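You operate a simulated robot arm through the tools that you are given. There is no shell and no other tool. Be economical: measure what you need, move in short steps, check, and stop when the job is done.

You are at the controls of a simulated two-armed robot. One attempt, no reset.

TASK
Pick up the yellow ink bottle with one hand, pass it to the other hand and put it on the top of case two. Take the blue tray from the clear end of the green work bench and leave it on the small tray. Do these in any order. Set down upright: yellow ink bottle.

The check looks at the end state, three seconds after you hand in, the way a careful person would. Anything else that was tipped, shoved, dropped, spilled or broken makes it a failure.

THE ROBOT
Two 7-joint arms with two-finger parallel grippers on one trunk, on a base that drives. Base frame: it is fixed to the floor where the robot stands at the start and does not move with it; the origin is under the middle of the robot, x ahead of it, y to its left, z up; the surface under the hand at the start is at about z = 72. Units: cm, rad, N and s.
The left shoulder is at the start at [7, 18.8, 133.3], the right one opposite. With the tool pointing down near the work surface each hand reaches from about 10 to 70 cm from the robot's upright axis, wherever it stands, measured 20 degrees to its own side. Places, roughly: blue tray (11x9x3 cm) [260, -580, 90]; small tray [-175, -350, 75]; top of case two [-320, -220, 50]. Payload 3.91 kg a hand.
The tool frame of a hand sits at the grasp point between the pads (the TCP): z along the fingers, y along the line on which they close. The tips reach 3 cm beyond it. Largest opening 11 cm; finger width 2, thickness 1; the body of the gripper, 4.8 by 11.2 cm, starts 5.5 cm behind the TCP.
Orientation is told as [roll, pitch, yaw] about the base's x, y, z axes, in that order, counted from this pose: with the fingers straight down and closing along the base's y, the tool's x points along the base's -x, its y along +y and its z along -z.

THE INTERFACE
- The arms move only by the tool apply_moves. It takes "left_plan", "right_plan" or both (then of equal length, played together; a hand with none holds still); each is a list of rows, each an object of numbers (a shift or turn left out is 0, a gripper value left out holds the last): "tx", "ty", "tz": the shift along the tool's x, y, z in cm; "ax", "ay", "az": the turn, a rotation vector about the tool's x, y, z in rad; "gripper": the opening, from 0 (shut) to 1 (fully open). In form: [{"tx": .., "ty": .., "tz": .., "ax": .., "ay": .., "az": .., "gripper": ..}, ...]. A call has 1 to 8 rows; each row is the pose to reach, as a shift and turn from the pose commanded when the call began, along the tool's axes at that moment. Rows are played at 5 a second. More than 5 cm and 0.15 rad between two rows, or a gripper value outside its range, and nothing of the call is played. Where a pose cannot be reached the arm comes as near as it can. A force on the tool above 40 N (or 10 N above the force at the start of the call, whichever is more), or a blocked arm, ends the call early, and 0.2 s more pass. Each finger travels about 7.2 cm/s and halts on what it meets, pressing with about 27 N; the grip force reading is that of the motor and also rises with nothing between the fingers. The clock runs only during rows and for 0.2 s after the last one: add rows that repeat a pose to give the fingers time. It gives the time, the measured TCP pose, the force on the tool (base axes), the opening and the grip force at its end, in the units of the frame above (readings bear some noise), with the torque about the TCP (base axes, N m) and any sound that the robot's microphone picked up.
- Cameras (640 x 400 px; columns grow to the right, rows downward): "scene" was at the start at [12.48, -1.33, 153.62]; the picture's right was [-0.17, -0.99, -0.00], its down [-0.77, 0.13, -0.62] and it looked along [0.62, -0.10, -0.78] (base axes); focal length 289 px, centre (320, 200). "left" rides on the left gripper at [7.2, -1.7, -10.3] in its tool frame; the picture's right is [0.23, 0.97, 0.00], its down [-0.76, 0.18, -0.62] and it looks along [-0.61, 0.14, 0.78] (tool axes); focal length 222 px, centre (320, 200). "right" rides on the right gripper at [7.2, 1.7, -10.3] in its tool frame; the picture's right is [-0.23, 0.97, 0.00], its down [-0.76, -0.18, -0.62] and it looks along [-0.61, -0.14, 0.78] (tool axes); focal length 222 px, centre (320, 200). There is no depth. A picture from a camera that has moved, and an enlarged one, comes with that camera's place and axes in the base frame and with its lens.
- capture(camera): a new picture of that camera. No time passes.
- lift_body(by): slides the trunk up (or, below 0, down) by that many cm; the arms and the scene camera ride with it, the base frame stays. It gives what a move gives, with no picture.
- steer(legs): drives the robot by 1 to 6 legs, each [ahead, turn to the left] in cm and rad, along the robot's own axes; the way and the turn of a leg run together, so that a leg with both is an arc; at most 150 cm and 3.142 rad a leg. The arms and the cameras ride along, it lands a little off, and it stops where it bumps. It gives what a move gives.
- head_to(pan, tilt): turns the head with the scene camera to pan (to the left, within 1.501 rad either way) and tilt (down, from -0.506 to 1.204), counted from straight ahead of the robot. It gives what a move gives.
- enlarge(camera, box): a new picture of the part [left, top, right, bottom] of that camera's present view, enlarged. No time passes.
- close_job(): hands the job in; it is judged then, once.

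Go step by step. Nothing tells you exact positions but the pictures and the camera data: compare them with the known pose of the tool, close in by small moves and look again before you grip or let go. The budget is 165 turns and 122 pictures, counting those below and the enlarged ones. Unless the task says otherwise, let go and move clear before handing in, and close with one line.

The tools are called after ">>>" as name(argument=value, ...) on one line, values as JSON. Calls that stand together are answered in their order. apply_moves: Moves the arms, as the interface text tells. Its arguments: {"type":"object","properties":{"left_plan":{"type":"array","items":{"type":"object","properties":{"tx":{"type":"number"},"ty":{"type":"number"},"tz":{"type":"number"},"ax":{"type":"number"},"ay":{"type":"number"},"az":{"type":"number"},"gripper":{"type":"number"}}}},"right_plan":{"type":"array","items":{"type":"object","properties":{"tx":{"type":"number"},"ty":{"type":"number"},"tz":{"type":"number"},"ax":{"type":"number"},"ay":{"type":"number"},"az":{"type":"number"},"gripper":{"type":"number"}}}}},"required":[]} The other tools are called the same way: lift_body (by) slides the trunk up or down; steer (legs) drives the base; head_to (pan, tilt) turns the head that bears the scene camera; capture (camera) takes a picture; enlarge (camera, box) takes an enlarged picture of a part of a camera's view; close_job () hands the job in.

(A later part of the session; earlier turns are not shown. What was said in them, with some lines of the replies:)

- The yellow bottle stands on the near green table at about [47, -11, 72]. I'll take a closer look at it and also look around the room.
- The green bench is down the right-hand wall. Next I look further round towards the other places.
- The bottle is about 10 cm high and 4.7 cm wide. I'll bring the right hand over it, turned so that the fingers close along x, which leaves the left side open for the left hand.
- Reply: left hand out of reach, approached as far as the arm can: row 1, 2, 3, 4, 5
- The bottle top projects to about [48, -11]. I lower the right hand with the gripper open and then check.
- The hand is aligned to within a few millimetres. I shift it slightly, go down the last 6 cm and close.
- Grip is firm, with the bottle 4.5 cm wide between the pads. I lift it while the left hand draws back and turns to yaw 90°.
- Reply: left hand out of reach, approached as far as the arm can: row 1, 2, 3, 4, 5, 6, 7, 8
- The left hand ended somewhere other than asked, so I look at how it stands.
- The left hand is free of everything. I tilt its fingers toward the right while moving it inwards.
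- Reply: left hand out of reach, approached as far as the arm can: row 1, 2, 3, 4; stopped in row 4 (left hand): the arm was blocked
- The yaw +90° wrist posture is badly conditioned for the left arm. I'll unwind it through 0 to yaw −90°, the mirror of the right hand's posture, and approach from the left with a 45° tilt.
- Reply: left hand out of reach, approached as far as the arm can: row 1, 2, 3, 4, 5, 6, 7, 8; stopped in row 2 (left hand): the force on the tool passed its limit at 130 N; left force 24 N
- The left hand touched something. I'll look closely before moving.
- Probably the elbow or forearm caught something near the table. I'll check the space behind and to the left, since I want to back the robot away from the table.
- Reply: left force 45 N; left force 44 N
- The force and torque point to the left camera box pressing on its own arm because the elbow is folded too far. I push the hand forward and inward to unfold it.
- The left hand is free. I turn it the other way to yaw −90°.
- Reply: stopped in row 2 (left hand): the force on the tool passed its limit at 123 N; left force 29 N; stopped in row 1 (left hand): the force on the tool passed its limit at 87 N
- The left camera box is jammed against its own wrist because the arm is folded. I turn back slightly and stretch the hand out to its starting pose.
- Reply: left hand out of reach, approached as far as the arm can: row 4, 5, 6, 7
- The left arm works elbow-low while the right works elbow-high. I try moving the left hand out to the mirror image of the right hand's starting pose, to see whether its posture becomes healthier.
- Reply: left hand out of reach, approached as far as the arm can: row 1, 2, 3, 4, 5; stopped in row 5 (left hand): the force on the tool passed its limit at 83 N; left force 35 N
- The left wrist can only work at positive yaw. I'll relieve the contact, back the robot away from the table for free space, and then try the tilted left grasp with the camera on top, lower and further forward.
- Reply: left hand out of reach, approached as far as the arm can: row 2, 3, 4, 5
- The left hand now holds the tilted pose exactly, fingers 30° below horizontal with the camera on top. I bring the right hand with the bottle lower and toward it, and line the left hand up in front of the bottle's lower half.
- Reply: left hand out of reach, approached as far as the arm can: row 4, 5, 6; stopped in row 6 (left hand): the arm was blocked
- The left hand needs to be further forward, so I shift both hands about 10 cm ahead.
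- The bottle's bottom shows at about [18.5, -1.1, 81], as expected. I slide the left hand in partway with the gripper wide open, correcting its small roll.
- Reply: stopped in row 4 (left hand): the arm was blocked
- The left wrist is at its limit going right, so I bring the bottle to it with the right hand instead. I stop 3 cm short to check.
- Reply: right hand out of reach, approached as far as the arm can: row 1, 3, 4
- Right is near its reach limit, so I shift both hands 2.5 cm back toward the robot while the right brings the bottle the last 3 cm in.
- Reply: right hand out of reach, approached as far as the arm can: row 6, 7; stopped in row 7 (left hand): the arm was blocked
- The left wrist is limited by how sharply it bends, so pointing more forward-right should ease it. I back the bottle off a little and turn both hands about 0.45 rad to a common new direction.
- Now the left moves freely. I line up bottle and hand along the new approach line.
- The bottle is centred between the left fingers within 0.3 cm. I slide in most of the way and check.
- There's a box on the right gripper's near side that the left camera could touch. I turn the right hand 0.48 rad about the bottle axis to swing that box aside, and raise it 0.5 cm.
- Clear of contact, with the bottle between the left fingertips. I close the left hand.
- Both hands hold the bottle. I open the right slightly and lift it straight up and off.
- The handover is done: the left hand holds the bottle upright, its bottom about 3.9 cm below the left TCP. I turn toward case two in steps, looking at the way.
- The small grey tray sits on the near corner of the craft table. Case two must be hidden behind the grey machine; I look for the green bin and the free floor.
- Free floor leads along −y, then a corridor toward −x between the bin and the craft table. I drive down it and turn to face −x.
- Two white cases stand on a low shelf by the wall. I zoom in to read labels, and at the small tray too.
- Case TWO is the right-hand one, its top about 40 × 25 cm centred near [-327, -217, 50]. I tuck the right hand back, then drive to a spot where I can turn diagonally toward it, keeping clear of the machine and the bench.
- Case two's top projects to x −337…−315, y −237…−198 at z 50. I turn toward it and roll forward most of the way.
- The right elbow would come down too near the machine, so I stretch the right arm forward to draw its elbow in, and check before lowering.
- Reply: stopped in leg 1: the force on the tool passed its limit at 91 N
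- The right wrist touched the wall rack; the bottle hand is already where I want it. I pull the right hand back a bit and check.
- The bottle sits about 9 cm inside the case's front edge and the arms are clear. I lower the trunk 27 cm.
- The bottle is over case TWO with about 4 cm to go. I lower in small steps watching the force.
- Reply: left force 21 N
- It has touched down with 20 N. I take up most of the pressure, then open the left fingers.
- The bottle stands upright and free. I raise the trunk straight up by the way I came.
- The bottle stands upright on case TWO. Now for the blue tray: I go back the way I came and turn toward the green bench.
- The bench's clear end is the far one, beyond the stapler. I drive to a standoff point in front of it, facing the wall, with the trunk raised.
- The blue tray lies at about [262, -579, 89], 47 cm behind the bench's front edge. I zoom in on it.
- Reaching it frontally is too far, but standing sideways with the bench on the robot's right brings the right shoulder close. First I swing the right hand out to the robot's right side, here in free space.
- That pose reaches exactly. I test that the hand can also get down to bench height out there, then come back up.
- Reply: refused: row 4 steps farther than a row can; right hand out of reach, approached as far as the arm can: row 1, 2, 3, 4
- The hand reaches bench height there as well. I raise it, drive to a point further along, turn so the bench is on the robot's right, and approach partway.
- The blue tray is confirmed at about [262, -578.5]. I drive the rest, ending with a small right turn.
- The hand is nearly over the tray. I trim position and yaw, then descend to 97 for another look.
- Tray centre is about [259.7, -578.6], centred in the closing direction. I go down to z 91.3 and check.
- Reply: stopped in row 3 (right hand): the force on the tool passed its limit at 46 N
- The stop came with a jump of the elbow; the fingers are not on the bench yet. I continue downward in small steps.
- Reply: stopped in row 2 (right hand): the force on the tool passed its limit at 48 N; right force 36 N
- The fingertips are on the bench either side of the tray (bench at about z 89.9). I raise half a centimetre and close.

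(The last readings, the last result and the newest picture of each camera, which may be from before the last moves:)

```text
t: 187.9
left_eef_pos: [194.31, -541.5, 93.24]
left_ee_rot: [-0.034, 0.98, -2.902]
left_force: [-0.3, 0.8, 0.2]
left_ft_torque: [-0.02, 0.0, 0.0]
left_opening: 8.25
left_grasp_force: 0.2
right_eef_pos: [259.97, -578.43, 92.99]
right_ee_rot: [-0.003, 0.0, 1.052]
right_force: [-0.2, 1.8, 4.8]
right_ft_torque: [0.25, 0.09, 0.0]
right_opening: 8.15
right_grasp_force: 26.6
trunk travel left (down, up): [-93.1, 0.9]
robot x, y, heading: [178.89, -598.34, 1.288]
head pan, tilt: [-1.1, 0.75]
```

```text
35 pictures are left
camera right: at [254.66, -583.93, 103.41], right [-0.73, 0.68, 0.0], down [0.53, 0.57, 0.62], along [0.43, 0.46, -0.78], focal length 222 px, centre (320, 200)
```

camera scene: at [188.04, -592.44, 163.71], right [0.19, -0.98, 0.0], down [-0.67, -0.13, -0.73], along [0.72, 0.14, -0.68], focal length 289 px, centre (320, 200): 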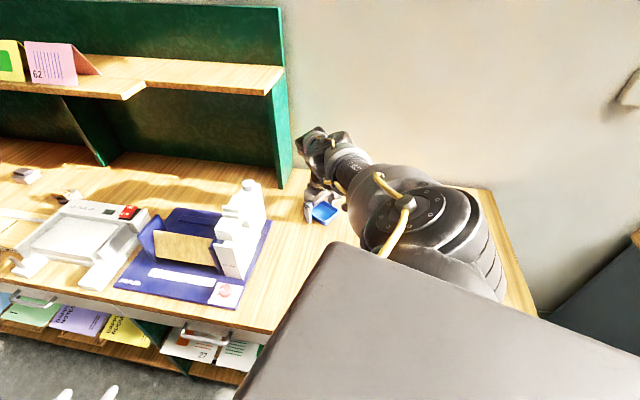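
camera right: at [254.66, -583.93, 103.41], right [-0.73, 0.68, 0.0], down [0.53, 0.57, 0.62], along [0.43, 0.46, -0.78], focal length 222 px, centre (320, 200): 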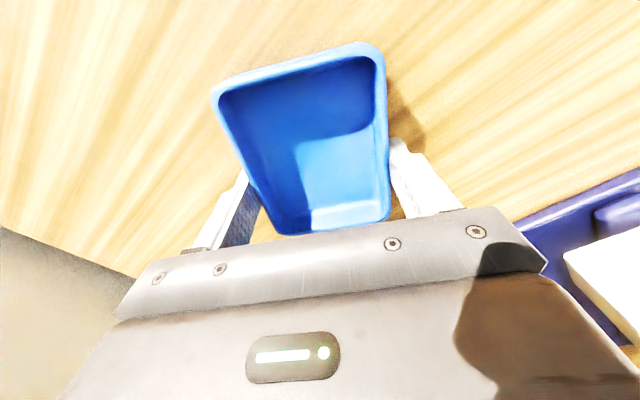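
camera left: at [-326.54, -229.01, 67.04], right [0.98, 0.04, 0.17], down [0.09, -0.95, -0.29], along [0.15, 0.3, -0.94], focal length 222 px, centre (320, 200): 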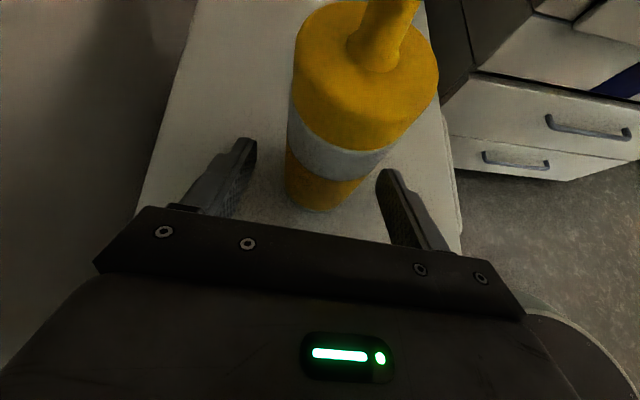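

The tray is gripped (8.15 cm). I lift slowly.

>>> apply_moves(right_plan=[{"tz": -0.7}, {"tz": -1.6}, {"tz": -2.6}, {"tz": -3.8}, {"tz": -5.2}, {"tz": -6.8}, {"tz": -8.5}, {"tz": -10}])

>>> capture(camera="right")

>>> capture(camera="scene")

```text
t: 189.7
left_eef_pos: [194.46, -541.64, 93.27]
left_ee_rot: [-0.032, 0.98, -2.903]
left_force: [-0.2, -0.9, 0.4]
left_ft_torque: [0.01, 0.0, 0.02]
left_opening: 8.27
left_grasp_force: 0.0
right_eef_pos: [259.82, -578.53, 102.98]
right_ee_rot: [-0.003, 0.001, 1.052]
right_force: [-0.5, 0.0, -0.8]
right_ft_torque: [0.02, 0.04, 0.01]
right_opening: 8.12
right_grasp_force: 27.1
trunk travel left (down, up): [-93.1, 0.9]
robot x, y, heading: [179.22, -598.58, 1.288]
head pan, tilt: [-1.1, 0.75]
```

```text
34 pictures are left
camera right: at [254.62, -583.97, 113.38], right [-0.73, 0.68, 0.0], down [0.53, 0.58, 0.62], along [0.43, 0.46, -0.78], focal length 222 px, centre (320, 200)
```

right: 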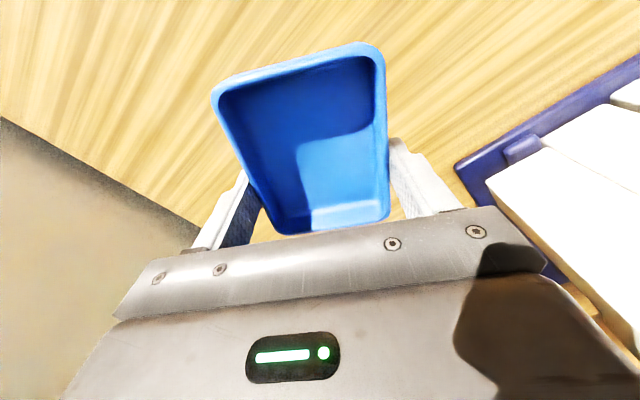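

```text
33 pictures are left
camera scene: at [188.67, -592.24, 163.63], right [0.19, -0.98, 0.0], down [-0.67, -0.13, -0.73], along [0.72, 0.14, -0.68], focal length 289 px, centre (320, 200)
```

scene: 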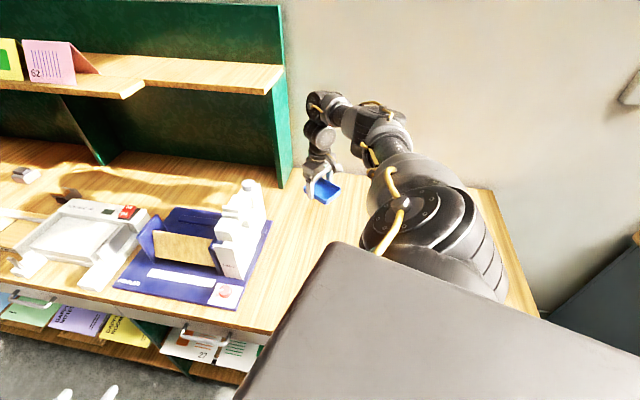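

The tray is held level. I back out the way I came, then drive toward the corridor by the craft table, where I'll again work to the robot's right side.

>>> steer(legs=[[-120, 0], [0, 0.63], [121, 0], [121, 0], [121, 0], [122, 0]])

>>> steer(legs=[[0, -1.918]])

>>> head_to(pan=-1.5, tilt=0.5)

>>> capture(camera="scene")

```text
t: 220.5
left_eef_pos: [-34.68, -198.78, 93.37]
left_ee_rot: [-0.031, 0.983, -2.294]
left_force: [0.3, -0.5, 0.3]
left_ft_torque: [0.0, 0.01, -0.02]
left_opening: 8.24
left_grasp_force: 0.0
right_eef_pos: [40.12, -191.61, 103.06]
right_ee_rot: [-0.004, 0.0, 1.661]
right_force: [-1.1, 0.0, -0.7]
right_ft_torque: [0.01, 0.03, 0.01]
right_opening: 8.13
right_grasp_force: 27.4
trunk travel left (down, up): [-93.1, 0.9]
robot x, y, heading: [-14.82, -254.02, 1.899]
head pan, tilt: [-1.1, 0.75]
```

```text
t: 225.4
left_eef_pos: [44.1, -253.53, 93.29]
left_ee_rot: [-0.032, 0.98, 2.083]
left_force: [-0.1, 0.5, -1.4]
left_ft_torque: [-0.01, -0.01, 0.02]
left_opening: 8.25
left_grasp_force: 0.1
right_eef_pos: [26.54, -326.41, 102.97]
right_ee_rot: [-0.003, 0.0, -0.244]
right_force: [0.1, -0.5, -0.9]
right_ft_torque: [0.01, 0.0, -0.01]
right_opening: 8.12
right_grasp_force: 27.2
trunk travel left (down, up): [-93.1, 0.9]
robot x, y, heading: [-14.86, -254.25, -0.009]
head pan, tilt: [-1.1, 0.75]
```

```text
t: 226.3
left_eef_pos: [44.31, -253.49, 93.26]
left_ee_rot: [-0.033, 0.983, 2.082]
left_force: [-1.0, 0.1, 0.0]
left_ft_torque: [0.04, 0.03, -0.01]
left_opening: 8.21
left_grasp_force: 0.1
right_eef_pos: [26.45, -326.41, 103.02]
right_ee_rot: [-0.001, 0.002, -0.244]
right_force: [-0.8, -0.1, -1.2]
right_ft_torque: [0.0, -0.01, 0.0]
right_opening: 8.16
right_grasp_force: 27.1
trunk travel left (down, up): [-93.1, 0.9]
robot x, y, heading: [-14.73, -254.11, -0.002]
head pan, tilt: [-1.499, 0.499]
```

```text
32 pictures are left
camera scene: at [-9.1, -263.41, 165.82], right [-1.0, -0.06, 0.0], down [-0.03, 0.48, -0.88], along [0.06, -0.88, -0.48], focal length 289 px, centre (320, 200)
```

scene: 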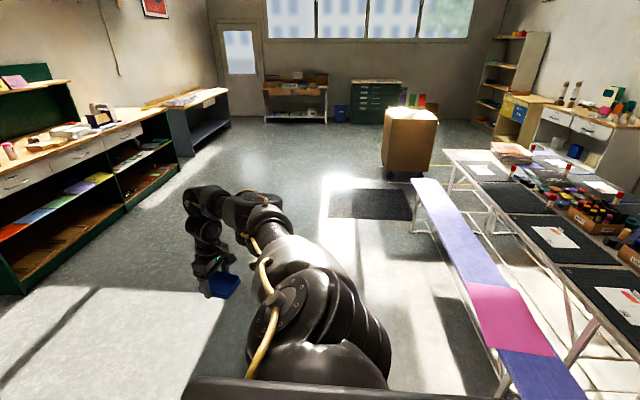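

Way is clear behind along the corridor. I reverse along it partway, then look at the small tray from the side.

>>> steer(legs=[[0, 0.085], [-130, 0]])

>>> head_to(pan=-1.5, tilt=0.75)

>>> capture(camera="scene")

```text
t: 233.4
left_eef_pos: [-86.39, -258.52, 93.29]
left_ee_rot: [-0.031, 0.981, 2.165]
left_force: [-0.6, 0.4, 0.6]
left_ft_torque: [0.03, -0.01, 0.0]
left_opening: 8.24
left_grasp_force: 0.0
right_eef_pos: [-98.25, -332.75, 102.93]
right_ee_rot: [-0.002, 0.001, -0.164]
right_force: [0.6, -0.7, -0.2]
right_ft_torque: [0.02, -0.03, -0.01]
right_opening: 8.15
right_grasp_force: 27.0
trunk travel left (down, up): [-93.1, 0.9]
robot x, y, heading: [-144.94, -263.76, 0.075]
head pan, tilt: [-1.499, 0.499]
```

```text
t: 234.1
left_eef_pos: [-86.52, -258.58, 93.22]
left_ee_rot: [-0.033, 0.981, 2.165]
left_force: [0.2, -0.7, 0.8]
left_ft_torque: [-0.01, -0.01, -0.01]
left_opening: 8.26
left_grasp_force: 0.1
right_eef_pos: [-98.45, -332.67, 102.96]
right_ee_rot: [-0.002, -0.001, -0.164]
right_force: [0.0, -0.7, -1.4]
right_ft_torque: [-0.01, 0.0, 0.02]
right_opening: 8.15
right_grasp_force: 26.6
trunk travel left (down, up): [-93.1, 0.9]
robot x, y, heading: [-145.13, -263.85, 0.071]
head pan, tilt: [-1.499, 0.75]
```

```text
31 pictures are left
camera scene: at [-138.95, -271.83, 163.63], right [-0.99, -0.14, 0.0], down [-0.1, 0.67, -0.73], along [0.1, -0.72, -0.68], focal length 289 px, centre (320, 200)
```

scene: 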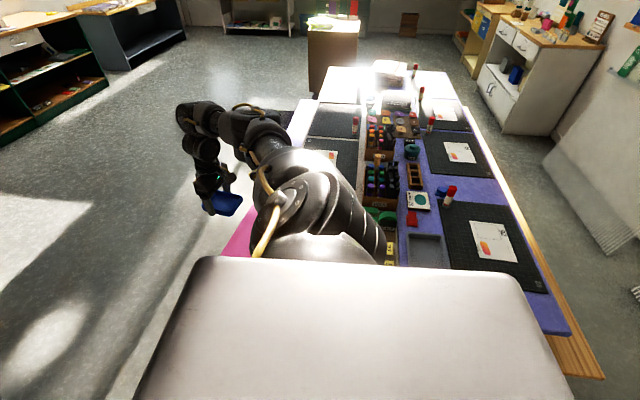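

>>> enlarge(camera="scene", box=[376, 195, 504, 275])

```text
5.00 times, centred on (440, 235) of scene
camera zoom: at [-138.95, -271.83, 163.63], right [-0.99, -0.14, 0.0], down [-0.1, 0.67, -0.73], along [0.1, -0.72, -0.68], focal length 1445 px, centre (-280, 25)
```

zoom: 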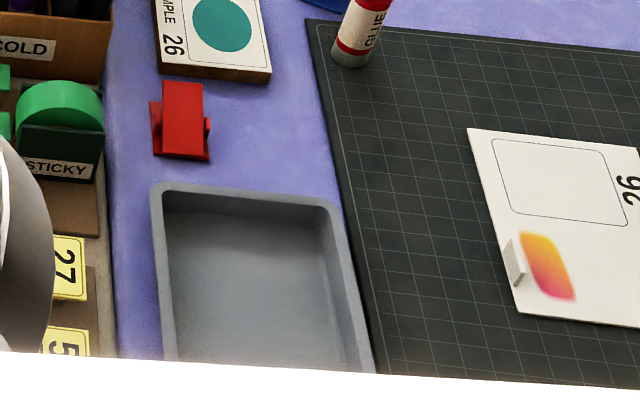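

The small tray spans about x −176…−162, y −350…−327, rim around z 78, and its surroundings are low. I reverse the remaining 70 cm so the blue tray comes over it.

>>> steer(legs=[[-70, 0]])

>>> capture(camera="scene")

>>> capture(camera="right")

```text
t: 238.0
left_eef_pos: [-156.46, -263.64, 93.25]
left_ee_rot: [-0.031, 0.98, 2.162]
left_force: [0.3, 0.3, -0.9]
left_ft_torque: [-0.02, -0.01, 0.0]
left_opening: 8.26
left_grasp_force: 0.0
right_eef_pos: [-168.63, -337.81, 102.85]
right_ee_rot: [-0.003, 0.002, -0.166]
right_force: [0.3, -0.1, -1.9]
right_ft_torque: [-0.01, -0.02, 0.02]
right_opening: 8.19
right_grasp_force: 26.6
trunk travel left (down, up): [-93.1, 0.9]
robot x, y, heading: [-215.3, -268.66, 0.074]
head pan, tilt: [-1.499, 0.75]
```

```text
29 pictures are left
camera scene: at [-209.0, -276.82, 163.62], right [-0.99, -0.14, 0.0], down [-0.1, 0.68, -0.73], along [0.1, -0.72, -0.68], focal length 289 px, centre (320, 200)
```

scene: 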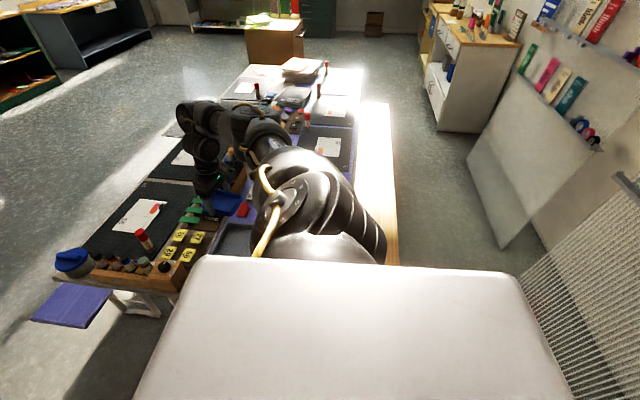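

```text
28 pictures are left
camera right: at [-175.53, -334.81, 113.31], right [0.38, 0.92, 0.0], down [0.72, -0.3, 0.62], along [0.57, -0.24, -0.78], focal length 222 px, centre (320, 200)
```

right: 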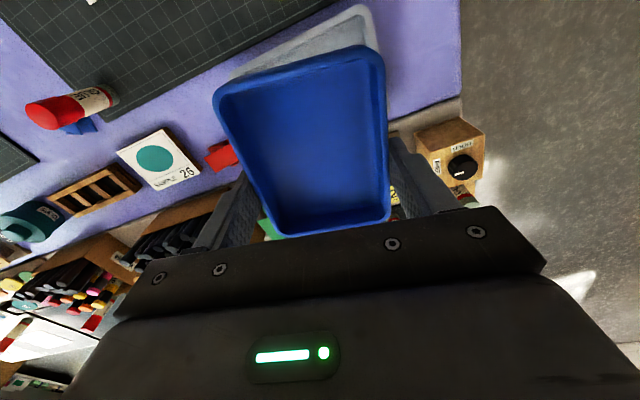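

The small tray's centre comes out near [-168.6, -339]. I square the blue tray to it, adjust, and lower with the trunk.

>>> apply_moves(right_plan=[{"tx": -0.3, "ty": -0.4, "az": -0.08}, {"tx": -0.66, "ty": -0.9, "az": -0.166}, {"tx": -0.66, "ty": -0.9, "az": -0.166}])

>>> lift_body(by=-13)

>>> capture(camera="right")

>>> capture(camera="scene")

```text
t: 238.8
left_eef_pos: [-156.69, -263.52, 93.38]
left_ee_rot: [-0.032, 0.981, 2.161]
left_force: [0.2, 0.6, 0.2]
left_ft_torque: [0.02, 0.03, 0.02]
left_opening: 8.25
left_grasp_force: 0.2
right_eef_pos: [-168.12, -338.68, 102.97]
right_ee_rot: [-0.004, -0.001, 0.002]
right_force: [-0.2, -0.1, -0.5]
right_ft_torque: [0.02, 0.0, -0.02]
right_opening: 8.19
right_grasp_force: 27.2
trunk travel left (down, up): [-93.1, 0.9]
robot x, y, heading: [-215.26, -269.01, 0.067]
head pan, tilt: [-1.499, 0.75]
```

```text
t: 240.4
left_eef_pos: [-156.64, -263.61, 80.39]
left_ee_rot: [-0.033, 0.982, 2.162]
left_force: [0.0, -0.5, -0.6]
left_ft_torque: [0.0, 0.03, -0.01]
left_opening: 8.25
left_grasp_force: 0.1
right_eef_pos: [-168.08, -338.73, 90.02]
right_ee_rot: [-0.005, 0.001, 0.001]
right_force: [0.2, -0.1, -1.6]
right_ft_torque: [-0.02, -0.01, -0.01]
right_opening: 8.17
right_grasp_force: 27.0
trunk travel left (down, up): [-80.1, 13.9]
robot x, y, heading: [-215.41, -268.97, 0.075]
head pan, tilt: [-1.499, 0.75]
```

```text
27 pictures are left
camera right: at [-175.5, -336.98, 100.36], right [0.23, 0.97, 0.0], down [0.76, -0.18, 0.62], along [0.61, -0.14, -0.78], focal length 222 px, centre (320, 200)
```

right: 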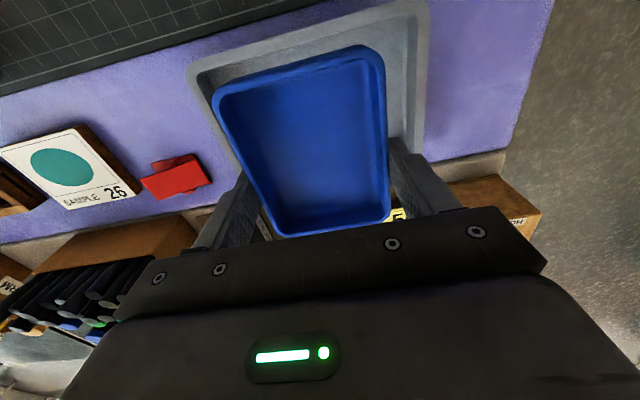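

```text
26 pictures are left
camera scene: at [-209.14, -276.81, 150.63], right [-0.99, -0.14, 0.0], down [-0.1, 0.68, -0.73], along [0.1, -0.72, -0.68], focal length 289 px, centre (320, 200)
```

scene: 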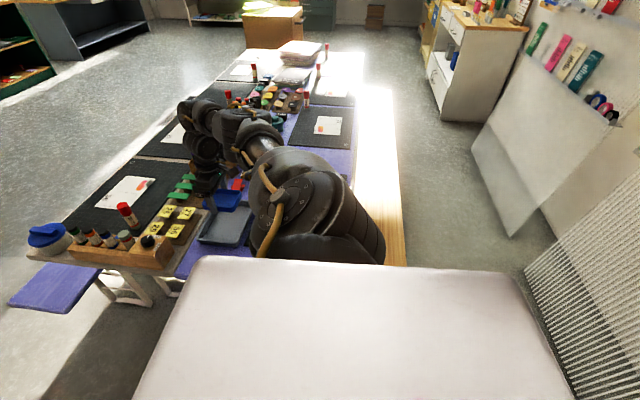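

>>> enlarge(camera="scene", box=[180, 170, 276, 250])

```text
5.00 times, centred on (228, 210) of scene
camera zoom: at [-209.14, -276.81, 150.63], right [-0.99, -0.14, 0.0], down [-0.1, 0.68, -0.73], along [0.1, -0.72, -0.68], focal length 1445 px, centre (780, 150)
```

zoom: 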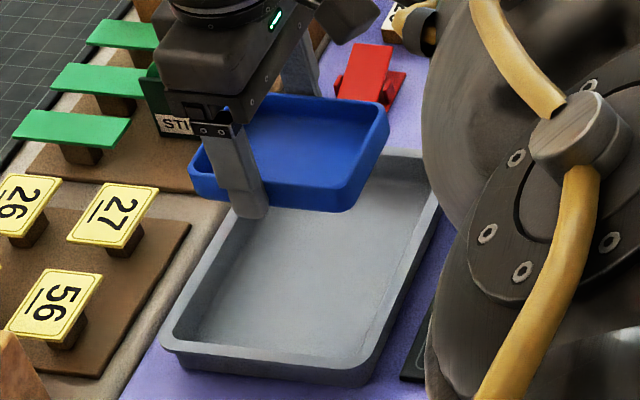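

Alignment is good to a few millimetres. I shift 0.4 cm in x and lower 9 cm more.

>>> apply_moves(right_plan=[{"tx": -0.4}, {"tx": -0.4}])

>>> lift_body(by=-9)

>>> enlarge(camera="scene", box=[170, 150, 298, 250])

>>> capture(camera="right")

```text
t: 241.0
left_eef_pos: [-156.63, -263.63, 80.39]
left_ee_rot: [-0.033, 0.982, 2.161]
left_force: [-0.8, 0.3, 0.7]
left_ft_torque: [0.0, 0.01, 0.04]
left_opening: 8.24
left_grasp_force: 0.1
right_eef_pos: [-167.61, -338.83, 89.95]
right_ee_rot: [-0.003, 0.0, -0.001]
right_force: [-0.1, 0.0, -0.5]
right_ft_torque: [0.0, 0.0, 0.02]
right_opening: 8.15
right_grasp_force: 27.2
trunk travel left (down, up): [-80.1, 13.9]
robot x, y, heading: [-215.35, -268.6, 0.072]
head pan, tilt: [-1.499, 0.75]
```

```text
t: 242.2
left_eef_pos: [-156.55, -263.6, 71.3]
left_ee_rot: [-0.033, 0.98, 2.161]
left_force: [-0.4, 0.1, -0.5]
left_ft_torque: [0.01, -0.01, -0.01]
left_opening: 8.27
left_grasp_force: 0.0
right_eef_pos: [-167.81, -338.75, 81.0]
right_ee_rot: [-0.005, 0.0, -0.001]
right_force: [-0.5, 0.1, -0.5]
right_ft_torque: [0.04, -0.02, -0.02]
right_opening: 8.17
right_grasp_force: 27.0
trunk travel left (down, up): [-71.1, 22.9]
robot x, y, heading: [-215.41, -268.94, 0.076]
head pan, tilt: [-1.499, 0.75]
```

```text
4.00 times, centred on (234, 200) of scene
camera zoom: at [-209.15, -276.8, 141.63], right [-0.99, -0.14, 0.0], down [-0.1, 0.68, -0.73], along [0.1, -0.72, -0.68], focal length 1156 px, centre (664, 200)
```

zoom: 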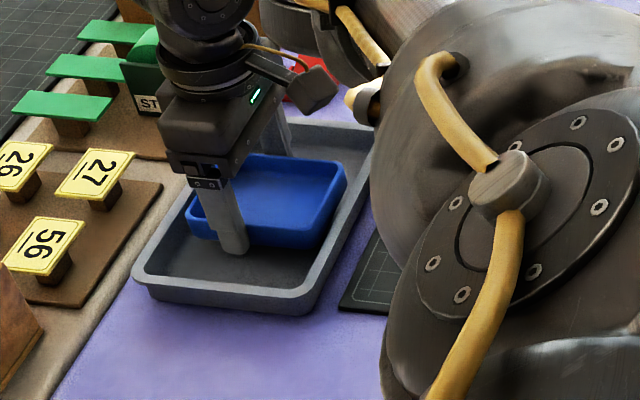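

```text
23 pictures are left
camera right: at [-175.12, -336.98, 91.37], right [0.23, 0.97, 0.0], down [0.76, -0.18, 0.62], along [0.61, -0.14, -0.78], focal length 222 px, centre (320, 200)
```

right: 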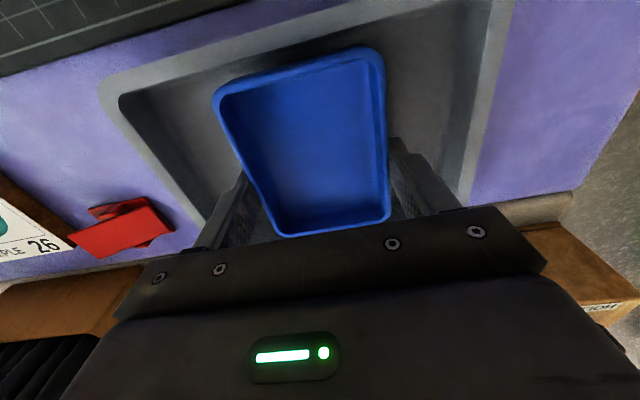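

The blue tray is about 2 cm above the small tray's floor and inside its walls. I lower in small steps.

>>> lift_body(by=-1.2)

>>> lift_body(by=-0.6)

```text
t: 242.8
left_eef_pos: [-156.44, -263.55, 70.11]
left_ee_rot: [-0.033, 0.98, 2.163]
left_force: [0.0, -0.2, -0.1]
left_ft_torque: [0.0, 0.03, 0.0]
left_opening: 8.26
left_grasp_force: 0.1
right_eef_pos: [-167.81, -338.8, 79.75]
right_ee_rot: [-0.003, 0.001, 0.0]
right_force: [-0.2, -0.2, -0.2]
right_ft_torque: [0.01, -0.01, -0.01]
right_opening: 8.13
right_grasp_force: 26.9
trunk travel left (down, up): [-69.9, 24.1]
robot x, y, heading: [-215.11, -268.77, 0.07]
head pan, tilt: [-1.499, 0.75]
```

```text
t: 243.4
left_eef_pos: [-156.78, -263.46, 69.58]
left_ee_rot: [-0.033, 0.984, 2.162]
left_force: [-0.6, 0.0, -0.7]
left_ft_torque: [0.01, 0.0, -0.03]
left_opening: 8.24
left_grasp_force: 0.0
right_eef_pos: [-167.81, -338.65, 79.43]
right_ee_rot: [-0.005, -0.002, 0.0]
right_force: [1.3, -1.3, 15.4]
right_ft_torque: [0.17, 0.34, 0.01]
right_opening: 8.17
right_grasp_force: 27.0
trunk travel left (down, up): [-69.3, 24.7]
robot x, y, heading: [-215.37, -268.81, 0.071]
head pan, tilt: [-1.499, 0.75]
```

Touchdown at 15 N. I ease off slightly and open.

>>> lift_body(by=0.25)

>>> apply_moves(right_plan=[{"gripper": 0.8}, {"gripper": 0.87}, {"gripper": 0.9}, {"gripper": 0.9}])

>>> capture(camera="right")

>>> enlarge(camera="scene", box=[170, 150, 298, 250])

```text
t: 243.9
left_eef_pos: [-156.69, -263.49, 69.66]
left_ee_rot: [-0.033, 0.982, 2.162]
left_force: [0.2, -0.1, 0.1]
left_ft_torque: [0.02, -0.02, -0.01]
left_opening: 8.23
left_grasp_force: 0.1
right_eef_pos: [-167.76, -338.78, 79.48]
right_ee_rot: [-0.003, -0.001, 0.002]
right_force: [-0.2, 0.2, 5.0]
right_ft_torque: [-0.09, -0.29, -0.02]
right_opening: 8.14
right_grasp_force: 27.1
trunk travel left (down, up): [-69.6, 24.4]
robot x, y, heading: [-215.45, -269.19, 0.067]
head pan, tilt: [-1.499, 0.75]
```

```text
t: 244.9
left_eef_pos: [-156.57, -263.62, 69.67]
left_ee_rot: [-0.033, 0.98, 2.16]
left_force: [0.4, 0.3, 0.1]
left_ft_torque: [0.0, 0.01, -0.03]
left_opening: 8.28
left_grasp_force: 0.1
right_eef_pos: [-167.71, -338.76, 79.42]
right_ee_rot: [-0.002, 0.001, -0.001]
right_force: [-1.5, 0.0, 2.0]
right_ft_torque: [0.06, 0.03, 0.05]
right_opening: 9.84
right_grasp_force: 0.0
trunk travel left (down, up): [-69.6, 24.4]
robot x, y, heading: [-215.32, -268.85, 0.073]
head pan, tilt: [-1.499, 0.75]
```

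```text
22 pictures are left
camera right: at [-175.13, -336.97, 89.81], right [0.23, 0.97, 0.0], down [0.76, -0.18, 0.62], along [0.61, -0.14, -0.78], focal length 222 px, centre (320, 200)
```

right: 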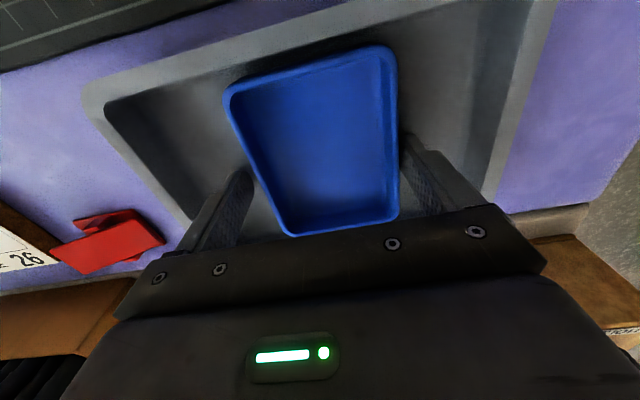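

```text
4.00 times, centred on (234, 200) of scene
camera zoom: at [-209.16, -276.78, 140.08], right [-0.99, -0.14, 0.0], down [-0.1, 0.68, -0.73], along [0.1, -0.72, -0.68], focal length 1156 px, centre (664, 200)
```

zoom: 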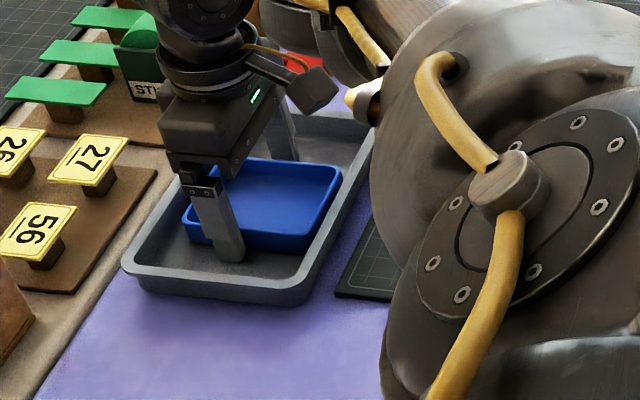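

The blue tray rests inside the small tray. I centre the open fingers a little and raise the trunk straight up.

>>> apply_moves(right_plan=[{"ty": 0.3}, {"ty": 0.3}])

>>> lift_body(by=5)

>>> lift_body(by=18)

>>> enlarge(camera="scene", box=[140, 150, 300, 275])

>>> capture(camera="right")

```text
t: 245.5
left_eef_pos: [-156.72, -263.51, 69.74]
left_ee_rot: [-0.033, 0.979, 2.16]
left_force: [-0.7, 0.6, -0.4]
left_ft_torque: [-0.01, 0.03, 0.01]
left_opening: 8.25
left_grasp_force: 0.0
right_eef_pos: [-167.7, -338.31, 79.48]
right_ee_rot: [-0.004, 0.002, 0.002]
right_force: [0.0, -0.5, 1.7]
right_ft_torque: [0.0, 0.01, 0.0]
right_opening: 9.89
right_grasp_force: 0.1
trunk travel left (down, up): [-69.6, 24.4]
robot x, y, heading: [-215.37, -268.92, 0.071]
head pan, tilt: [-1.499, 0.75]
```

```text
t: 246.4
left_eef_pos: [-156.43, -263.54, 74.72]
left_ee_rot: [-0.032, 0.98, 2.164]
left_force: [-0.7, -0.7, 0.7]
left_ft_torque: [0.0, -0.01, 0.01]
left_opening: 8.27
left_grasp_force: 0.1
right_eef_pos: [-167.69, -338.45, 84.46]
right_ee_rot: [-0.003, 0.001, 0.0]
right_force: [-0.5, 0.1, -0.1]
right_ft_torque: [-0.01, 0.0, 0.03]
right_opening: 9.91
right_grasp_force: 0.1
trunk travel left (down, up): [-74.6, 19.4]
robot x, y, heading: [-215.42, -268.88, 0.068]
head pan, tilt: [-1.499, 0.75]
```

```text
t: 248.4
left_eef_pos: [-156.61, -263.47, 92.81]
left_ee_rot: [-0.03, 0.981, 2.162]
left_force: [-0.6, 0.9, -0.3]
left_ft_torque: [0.03, -0.03, 0.0]
left_opening: 8.29
left_grasp_force: 0.1
right_eef_pos: [-167.61, -338.49, 102.37]
right_ee_rot: [-0.004, 0.002, 0.0]
right_force: [-0.1, -0.3, 0.2]
right_ft_torque: [0.02, -0.01, 0.02]
right_opening: 9.92
right_grasp_force: 0.0
trunk travel left (down, up): [-92.6, 1.4]
robot x, y, heading: [-215.3, -269.13, 0.067]
head pan, tilt: [-1.499, 0.75]
```

```text
3.20 times, centred on (220, 212) of scene
camera zoom: at [-209.11, -276.81, 163.07], right [-0.99, -0.14, 0.0], down [-0.1, 0.68, -0.73], along [0.1, -0.72, -0.68], focal length 925 px, centre (640, 160)
```

zoom: 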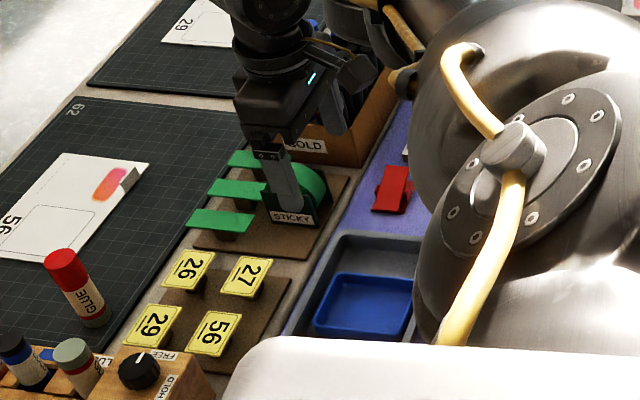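

```text
19 pictures are left
camera right: at [-175.09, -336.69, 112.8], right [0.23, 0.97, 0.0], down [0.76, -0.18, 0.62], along [0.61, -0.14, -0.78], focal length 222 px, centre (320, 200)
```

right: 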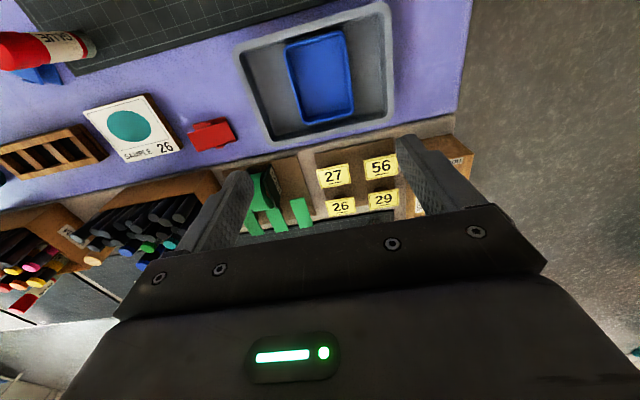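

Both items are placed: the bottle stands upright on case TWO, as last seen when I backed away from it, and the blue tray lies flat inside the small tray. Both hands are empty and clear.

>>> close_job()

```text
The job is handed in.
```

The yellow ink bottle went from the right hand to the left and stands upright on case two, and the blue tray is on the small tray. The job is handed in, though the right wrist bumped the wall rack by case two along the way (91 N); I saw nothing there shift.
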